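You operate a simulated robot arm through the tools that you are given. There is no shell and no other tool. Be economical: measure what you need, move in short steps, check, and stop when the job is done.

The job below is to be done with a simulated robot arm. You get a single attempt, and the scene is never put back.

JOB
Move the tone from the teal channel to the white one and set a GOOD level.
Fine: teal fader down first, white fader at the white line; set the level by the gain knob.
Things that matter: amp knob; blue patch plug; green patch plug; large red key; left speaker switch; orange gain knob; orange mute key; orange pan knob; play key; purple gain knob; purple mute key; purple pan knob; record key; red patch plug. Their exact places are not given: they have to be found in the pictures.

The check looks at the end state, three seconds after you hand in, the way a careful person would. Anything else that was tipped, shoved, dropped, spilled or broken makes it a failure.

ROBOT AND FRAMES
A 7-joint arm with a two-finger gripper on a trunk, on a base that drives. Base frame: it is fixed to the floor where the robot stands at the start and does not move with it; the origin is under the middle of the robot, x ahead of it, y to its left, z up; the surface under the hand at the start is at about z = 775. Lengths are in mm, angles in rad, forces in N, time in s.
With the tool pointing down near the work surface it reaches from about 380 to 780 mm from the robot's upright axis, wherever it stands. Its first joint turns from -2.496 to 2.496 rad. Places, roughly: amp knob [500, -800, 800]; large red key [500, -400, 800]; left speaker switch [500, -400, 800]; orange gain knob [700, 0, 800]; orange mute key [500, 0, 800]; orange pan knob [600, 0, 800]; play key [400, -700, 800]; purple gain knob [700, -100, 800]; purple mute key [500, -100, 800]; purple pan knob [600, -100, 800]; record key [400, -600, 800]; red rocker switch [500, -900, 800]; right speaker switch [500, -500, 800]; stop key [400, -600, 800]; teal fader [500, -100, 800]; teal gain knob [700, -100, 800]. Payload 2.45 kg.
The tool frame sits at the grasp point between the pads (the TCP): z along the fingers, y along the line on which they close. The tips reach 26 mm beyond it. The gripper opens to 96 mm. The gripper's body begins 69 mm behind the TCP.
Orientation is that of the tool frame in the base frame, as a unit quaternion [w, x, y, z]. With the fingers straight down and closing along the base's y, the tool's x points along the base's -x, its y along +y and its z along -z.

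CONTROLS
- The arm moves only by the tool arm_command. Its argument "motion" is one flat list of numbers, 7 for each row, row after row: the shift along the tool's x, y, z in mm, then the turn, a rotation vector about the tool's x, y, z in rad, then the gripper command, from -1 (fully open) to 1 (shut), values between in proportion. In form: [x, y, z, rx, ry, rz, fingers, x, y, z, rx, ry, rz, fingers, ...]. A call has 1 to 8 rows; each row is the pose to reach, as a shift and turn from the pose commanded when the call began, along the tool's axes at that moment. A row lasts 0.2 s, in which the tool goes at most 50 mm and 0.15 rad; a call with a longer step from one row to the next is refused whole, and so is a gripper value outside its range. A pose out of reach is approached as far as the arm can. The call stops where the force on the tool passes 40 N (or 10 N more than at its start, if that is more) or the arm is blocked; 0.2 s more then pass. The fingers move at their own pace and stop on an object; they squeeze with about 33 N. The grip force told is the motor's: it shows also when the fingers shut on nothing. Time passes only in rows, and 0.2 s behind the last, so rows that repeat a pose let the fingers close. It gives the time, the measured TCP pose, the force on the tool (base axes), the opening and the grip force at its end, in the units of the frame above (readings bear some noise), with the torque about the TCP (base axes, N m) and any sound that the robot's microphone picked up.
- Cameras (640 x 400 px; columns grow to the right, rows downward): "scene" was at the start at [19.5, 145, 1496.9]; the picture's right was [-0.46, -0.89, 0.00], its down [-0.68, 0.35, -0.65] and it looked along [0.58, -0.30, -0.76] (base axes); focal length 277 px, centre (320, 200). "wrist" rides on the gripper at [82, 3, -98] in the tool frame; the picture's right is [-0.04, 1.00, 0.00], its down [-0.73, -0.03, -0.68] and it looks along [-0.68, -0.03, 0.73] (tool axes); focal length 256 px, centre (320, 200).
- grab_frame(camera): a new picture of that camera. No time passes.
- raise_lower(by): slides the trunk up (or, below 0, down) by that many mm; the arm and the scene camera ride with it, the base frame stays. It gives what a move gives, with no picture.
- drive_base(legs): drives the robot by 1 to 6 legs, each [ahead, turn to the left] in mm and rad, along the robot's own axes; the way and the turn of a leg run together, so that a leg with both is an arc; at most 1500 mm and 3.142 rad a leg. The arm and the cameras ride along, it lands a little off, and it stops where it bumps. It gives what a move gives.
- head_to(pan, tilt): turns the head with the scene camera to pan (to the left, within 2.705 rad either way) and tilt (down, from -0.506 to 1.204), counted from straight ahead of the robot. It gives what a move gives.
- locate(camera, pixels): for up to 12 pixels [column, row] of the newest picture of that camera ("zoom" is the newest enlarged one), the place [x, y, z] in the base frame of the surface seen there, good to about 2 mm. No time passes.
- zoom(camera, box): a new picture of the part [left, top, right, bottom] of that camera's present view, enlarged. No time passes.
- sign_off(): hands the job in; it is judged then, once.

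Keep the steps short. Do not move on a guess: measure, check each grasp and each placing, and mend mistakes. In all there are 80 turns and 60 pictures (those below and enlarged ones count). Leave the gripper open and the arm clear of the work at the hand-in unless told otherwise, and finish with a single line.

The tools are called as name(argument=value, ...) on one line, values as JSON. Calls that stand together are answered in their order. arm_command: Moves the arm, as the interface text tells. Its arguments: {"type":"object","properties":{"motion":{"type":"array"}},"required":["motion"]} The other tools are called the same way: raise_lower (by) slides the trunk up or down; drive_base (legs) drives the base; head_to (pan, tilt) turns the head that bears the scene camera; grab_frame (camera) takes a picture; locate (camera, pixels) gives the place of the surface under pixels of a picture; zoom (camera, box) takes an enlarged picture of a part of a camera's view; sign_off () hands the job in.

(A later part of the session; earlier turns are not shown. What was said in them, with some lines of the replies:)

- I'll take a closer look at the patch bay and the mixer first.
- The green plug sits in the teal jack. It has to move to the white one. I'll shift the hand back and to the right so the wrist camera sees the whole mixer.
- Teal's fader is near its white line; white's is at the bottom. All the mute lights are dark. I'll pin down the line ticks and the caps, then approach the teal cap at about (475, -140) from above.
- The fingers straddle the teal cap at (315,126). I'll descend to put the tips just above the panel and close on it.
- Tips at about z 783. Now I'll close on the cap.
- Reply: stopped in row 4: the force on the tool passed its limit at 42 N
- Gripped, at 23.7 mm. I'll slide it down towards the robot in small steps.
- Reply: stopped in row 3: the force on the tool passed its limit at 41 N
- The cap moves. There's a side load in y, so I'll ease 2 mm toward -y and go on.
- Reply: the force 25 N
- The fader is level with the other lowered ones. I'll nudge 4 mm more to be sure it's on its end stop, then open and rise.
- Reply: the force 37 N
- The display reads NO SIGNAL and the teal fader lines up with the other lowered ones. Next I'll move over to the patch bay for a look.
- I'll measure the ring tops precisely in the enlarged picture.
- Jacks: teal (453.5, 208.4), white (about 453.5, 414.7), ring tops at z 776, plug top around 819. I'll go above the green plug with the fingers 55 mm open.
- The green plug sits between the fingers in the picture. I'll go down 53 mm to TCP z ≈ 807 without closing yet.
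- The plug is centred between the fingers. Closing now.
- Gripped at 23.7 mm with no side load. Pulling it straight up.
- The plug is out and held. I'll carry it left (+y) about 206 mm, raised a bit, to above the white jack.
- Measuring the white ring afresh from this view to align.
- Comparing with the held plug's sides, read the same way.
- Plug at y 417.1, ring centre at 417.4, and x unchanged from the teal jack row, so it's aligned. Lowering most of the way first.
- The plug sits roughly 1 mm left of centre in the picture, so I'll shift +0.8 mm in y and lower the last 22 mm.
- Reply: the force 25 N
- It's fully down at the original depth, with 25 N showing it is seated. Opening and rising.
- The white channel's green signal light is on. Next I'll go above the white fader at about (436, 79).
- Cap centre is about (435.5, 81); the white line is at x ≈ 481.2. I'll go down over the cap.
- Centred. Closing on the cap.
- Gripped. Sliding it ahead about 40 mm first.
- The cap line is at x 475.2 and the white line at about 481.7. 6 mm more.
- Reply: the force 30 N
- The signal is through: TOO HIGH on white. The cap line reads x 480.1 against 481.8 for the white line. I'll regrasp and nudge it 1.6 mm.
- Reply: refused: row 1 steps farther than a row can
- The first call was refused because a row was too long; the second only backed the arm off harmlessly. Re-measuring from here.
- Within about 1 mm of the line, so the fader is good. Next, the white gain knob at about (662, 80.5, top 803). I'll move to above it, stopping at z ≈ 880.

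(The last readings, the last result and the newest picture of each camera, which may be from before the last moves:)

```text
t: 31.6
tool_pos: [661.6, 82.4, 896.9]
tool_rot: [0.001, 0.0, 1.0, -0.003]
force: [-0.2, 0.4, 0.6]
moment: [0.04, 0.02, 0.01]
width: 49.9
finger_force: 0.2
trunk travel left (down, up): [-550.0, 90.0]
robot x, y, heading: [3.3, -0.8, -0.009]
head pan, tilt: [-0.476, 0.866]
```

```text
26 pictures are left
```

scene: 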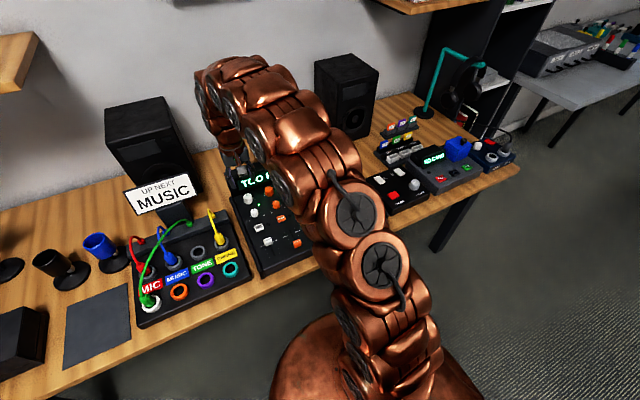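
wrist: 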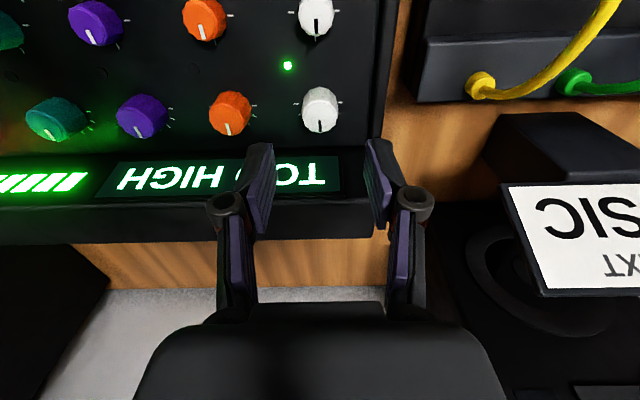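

locate(camera="wrist", pixels=[[320, 123], [320, 115], [305, 118], [337, 118], [320, 92], [320, 128], [300, 150], [310, 180], [330, 205], [345, 195], [508, 188], [543, 290]])

zoom(camera="wrist", box=[260, 0, 380, 150])

```text
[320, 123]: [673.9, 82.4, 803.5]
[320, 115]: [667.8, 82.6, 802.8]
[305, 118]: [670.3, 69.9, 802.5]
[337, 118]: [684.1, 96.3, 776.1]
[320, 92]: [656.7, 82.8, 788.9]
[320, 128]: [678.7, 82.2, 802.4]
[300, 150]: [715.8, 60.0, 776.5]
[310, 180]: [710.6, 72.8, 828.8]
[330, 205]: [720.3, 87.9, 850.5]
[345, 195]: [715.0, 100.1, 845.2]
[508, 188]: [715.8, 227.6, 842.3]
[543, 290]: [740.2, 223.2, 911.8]
```

```text
2.67 times, centred on (320, 75) of wrist
```

zoom: 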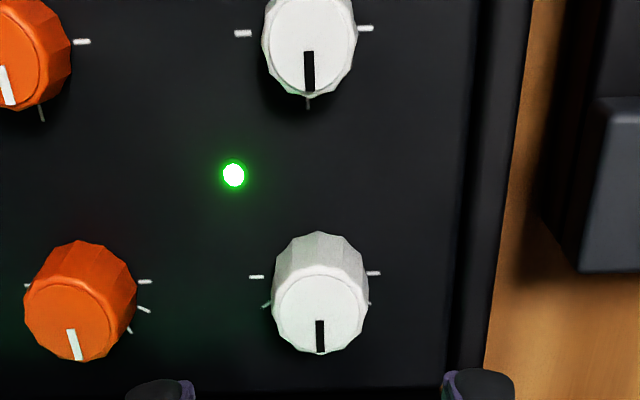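

The knob centre is about (669, 81.5) and the display starts at x ≈ 708, which is clear of the fingers. Descending over the knob.

arm_command(motion=[-7, 0.3, 20, 0, 0, 0, -0.04, -7, 0.3, 50, 0, 0, 0, -0.04, -7, 0.3, 75, 0, 0, 0, -0.04, -7, 0.3, 87, 0, 0, 0, -0.04, -7, 0.3, 87, 0, 0, 0, -0.04])

grab_frame(camera="wrist")

```text
t: 32.8
tool_pos: [670.8, 81.8, 808.7]
tool_rot: [0.004, 0.0, 1.0, -0.002]
force: [-0.5, 0.0, -0.6]
moment: [-0.01, 0.05, 0.0]
width: 49.9
finger_force: 0.0
trunk travel left (down, up): [-550.0, 90.0]
robot x, y, heading: [2.8, 0.0, -0.008]
head pan, tilt: [-0.476, 0.866]
```

```text
24 pictures are left
```

wrist: 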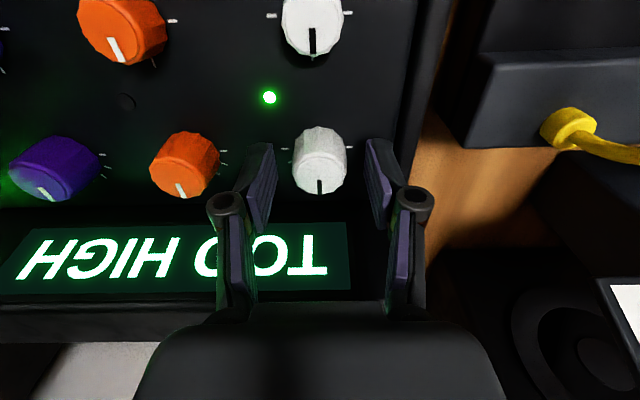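

Centred. I'll close, then turn the knob anticlockwise (seen from above) 0.3 rad and read the display.

arm_command(motion=[0, 0, 0, 0, 0, 0, 0.3, 0, 0, 0, 0, 0, 0, 0.6, 0, 0, 0, 0, 0, 0, 0.6, 0, 0, 0, 0, 0, 0, 0.6])

arm_command(motion=[0, 0, 0, 0, 0, -0.1, 0.6, 0, 0, 0, 0, 0, -0.2, 0.6, 0, 0, 0, 0, 0, -0.3, 0.6, 0, 0, 0, 0, 0, -0.3, 0.6])

grab_frame(camera="wrist")

```text
t: 33.8
tool_pos: [670.7, 79.6, 808.2]
tool_rot: [0.002, 0.001, 1.0, -0.002]
force: [0.7, -3.0, 0.8]
moment: [-0.04, -0.04, -0.02]
width: 28.9
finger_force: 44.9
trunk travel left (down, up): [-550.0, 90.0]
robot x, y, heading: [1.4, -1.7, -0.008]
head pan, tilt: [-0.476, 0.866]
```

```text
t: 34.8
tool_pos: [670.3, 79.5, 807.9]
tool_rot: [0.002, -0.15, 0.989, -0.004]
force: [0.6, 0.0, 8.3]
moment: [0.01, 0.01, 0.04]
width: 28.7
finger_force: 44.7
trunk travel left (down, up): [-550.0, 90.0]
robot x, y, heading: [-1.7, 0.6, -0.002]
head pan, tilt: [-0.476, 0.866]
```

```text
23 pictures are left
```

wrist: 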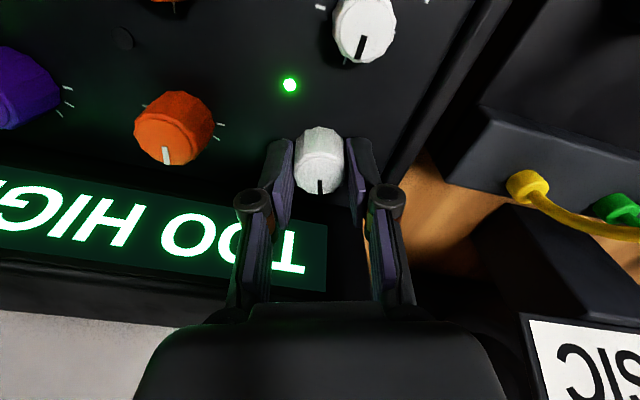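

The knob turns with the fingers, still TOO HIGH. Another 0.3 rad.

arm_command(motion=[0, 0, 0, 0, 0, -0.1, 0.6, 0, 0, 0, 0, 0, -0.2, 0.6, 0, 0, 0, 0, 0, -0.3, 0.6, 0, 0, 0, 0, 0, -0.3, 0.6])

grab_frame(camera="wrist")

```text
t: 35.8
tool_pos: [670.6, 81.6, 809.3]
tool_rot: [0.002, -0.295, 0.955, -0.003]
force: [5.0, -4.8, 12.7]
moment: [-0.19, -0.14, 0.0]
width: 28.9
finger_force: 45.2
trunk travel left (down, up): [-550.0, 90.0]
robot x, y, heading: [-3.6, 0.8, -0.0]
head pan, tilt: [-0.476, 0.866]
```

```text
22 pictures are left
```

wrist: 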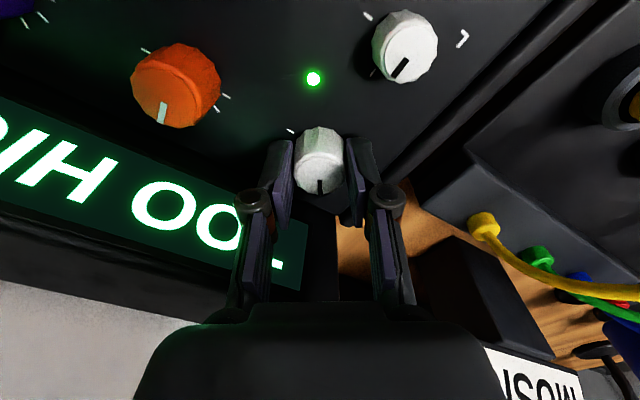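

Still TOO HIGH. Another 0.3 rad.

arm_command(motion=[0, 0, 0, 0, 0, -0.1, 0.6, 0, 0, 0, 0, 0, -0.2, 0.6, 0, 0, 0, 0, 0, -0.3, 0.6, 0, 0, 0, 0, 0, -0.3, 0.6])

grab_frame(camera="wrist")

grab_frame(camera="scene")

```text
t: 36.8
tool_pos: [669.4, 79.7, 808.4]
tool_rot: [0.002, -0.436, 0.9, -0.002]
force: [9.5, -5.5, 9.3]
moment: [0.53, -0.75, -0.02]
width: 28.8
finger_force: 44.7
trunk travel left (down, up): [-550.0, 90.0]
robot x, y, heading: [-1.6, 1.3, -0.006]
head pan, tilt: [-0.476, 0.866]
```

```text
21 pictures are left
```

wrist: 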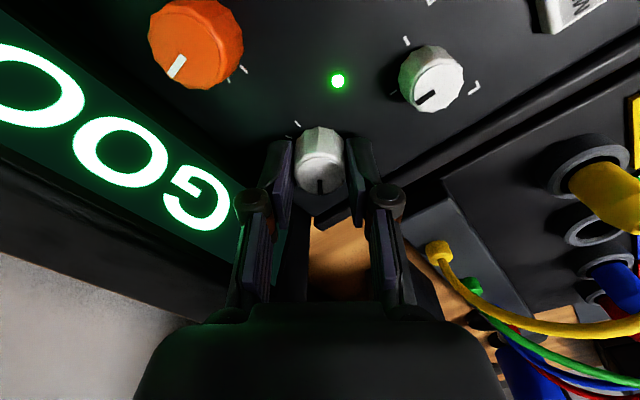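

```text
20 pictures are left
```

scene: 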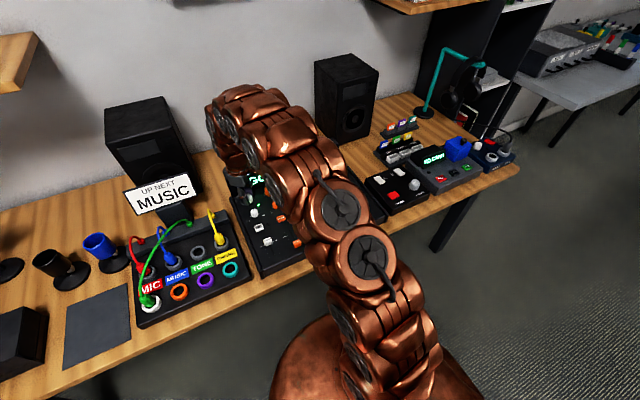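

The display now reads GOOD. I'll open the fingers without turning and rise straight up.

arm_command(motion=[0, 0, 0, 0, 0, 0, 0.2, 0, 0, 0, 0, 0, 0, -0.04, 0, 0, 0, 0, 0, 0, -0.04, 0, 0, -30, 0, 0, 0, -0.04, 0, 0, -75, 0, 0, 0, -0.04, 0, 0, -120, 0, 0, 0, -0.04])

arm_command(motion=[0, 0, -40, 0, 0, 0.14, -0.04, 0, 0, -80, 0, 0, 0.28, -0.04, 0, 0, -110, 0, 0, 0.42, -0.04, 0, 0, -110, 0, 0, 0.56, -0.04, 0, 0, -110, 0, 0, 0.7, -0.04, 0, 0, -110, 0, 0, 0.84, -0.04, 0, 0, -110, 0, 0, 0.9, -0.04])

arm_command(motion=[45, -10, 0, 0, 0, 0, -0.5, 90, -20, 0, 0, 0, 0, -1, 135, -30, 0, 0, 0, 0, -1, 180, -40, 0, 0, 0, 0, -1, 225, -50, 0, 0, 0, 0, -1, 225, -50, 0, 0, 0, 0, -1])

grab_frame(camera="wrist")

```text
t: 38.2
tool_pos: [670.3, 82.5, 930.4]
tool_rot: [0.0, -0.436, 0.9, -0.004]
force: [-0.2, -0.2, 0.4]
moment: [0.04, 0.04, 0.01]
width: 49.9
finger_force: 0.0
trunk travel left (down, up): [-550.0, 90.0]
robot x, y, heading: [-2.0, -2.5, -0.005]
head pan, tilt: [-0.476, 0.866]
```

```text
t: 39.8
tool_pos: [669.9, 82.1, 1037.6]
tool_rot: [0.002, 0.001, 1.0, -0.003]
force: [0.1, -0.5, -1.0]
moment: [0.01, -0.02, 0.0]
width: 50.0
finger_force: 0.0
trunk travel left (down, up): [-550.0, 90.0]
robot x, y, heading: [0.9, 1.0, -0.001]
head pan, tilt: [-0.476, 0.866]
```

```text
t: 41.2
tool_pos: [445.5, 33.5, 1038.0]
tool_rot: [0.001, 0.0, 1.0, -0.002]
force: [-0.3, 0.0, 0.6]
moment: [0.03, 0.01, 0.01]
width: 95.9
finger_force: 0.1
trunk travel left (down, up): [-550.0, 90.0]
robot x, y, heading: [-1.3, -1.1, -0.005]
head pan, tilt: [-0.476, 0.866]
```

```text
19 pictures are left
```

wrist: 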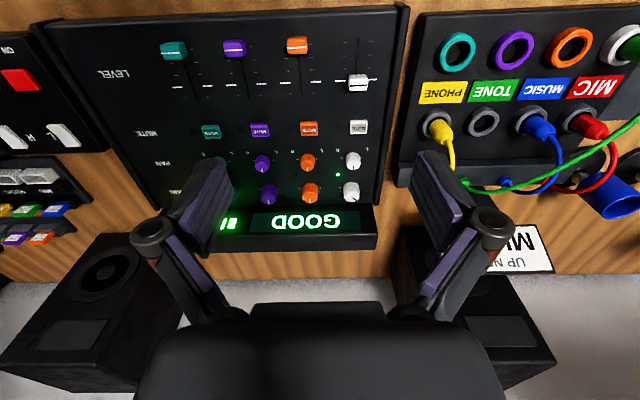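

GOOD holds after release. One last enlarged check of the fader, knob and plug.

zoom(camera="wrist", box=[160, 20, 420, 240])

zoom(camera="scene", box=[100, 150, 300, 330])

```text
1.82 times, centred on (290, 130) of wrist
```

zoom: 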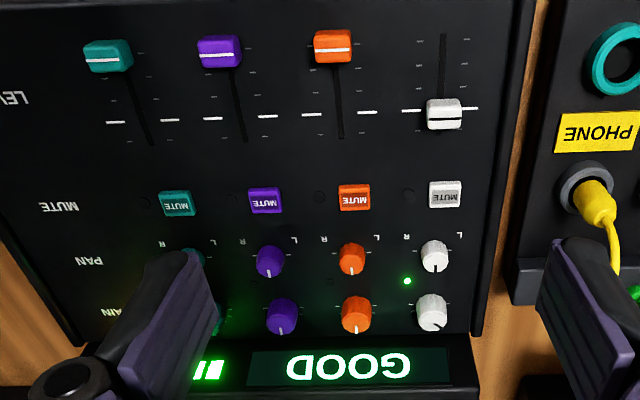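

```text
2.22 times, centred on (200, 240) of scene
```

zoom: 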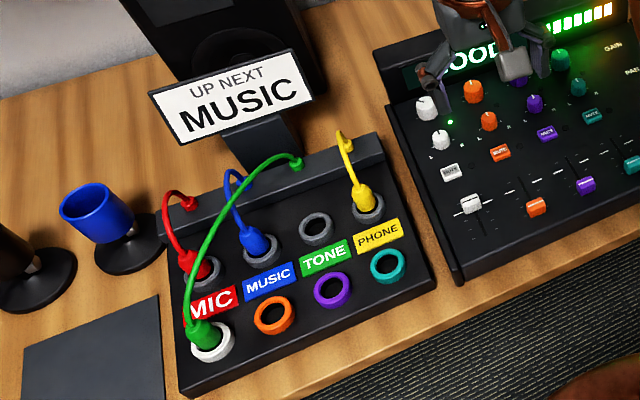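

Everything is in place: the teal fader is down, the green plug is in the white jack, the white fader is at its line, and the display reads GOOD. Nothing else was moved. Handing in.

sign_off()

```text
The job is handed in.
```

The tone now runs through the white channel: teal fader down, white fader within about 1 mm of the white line, and the display reading GOOD after I set the white gain knob.
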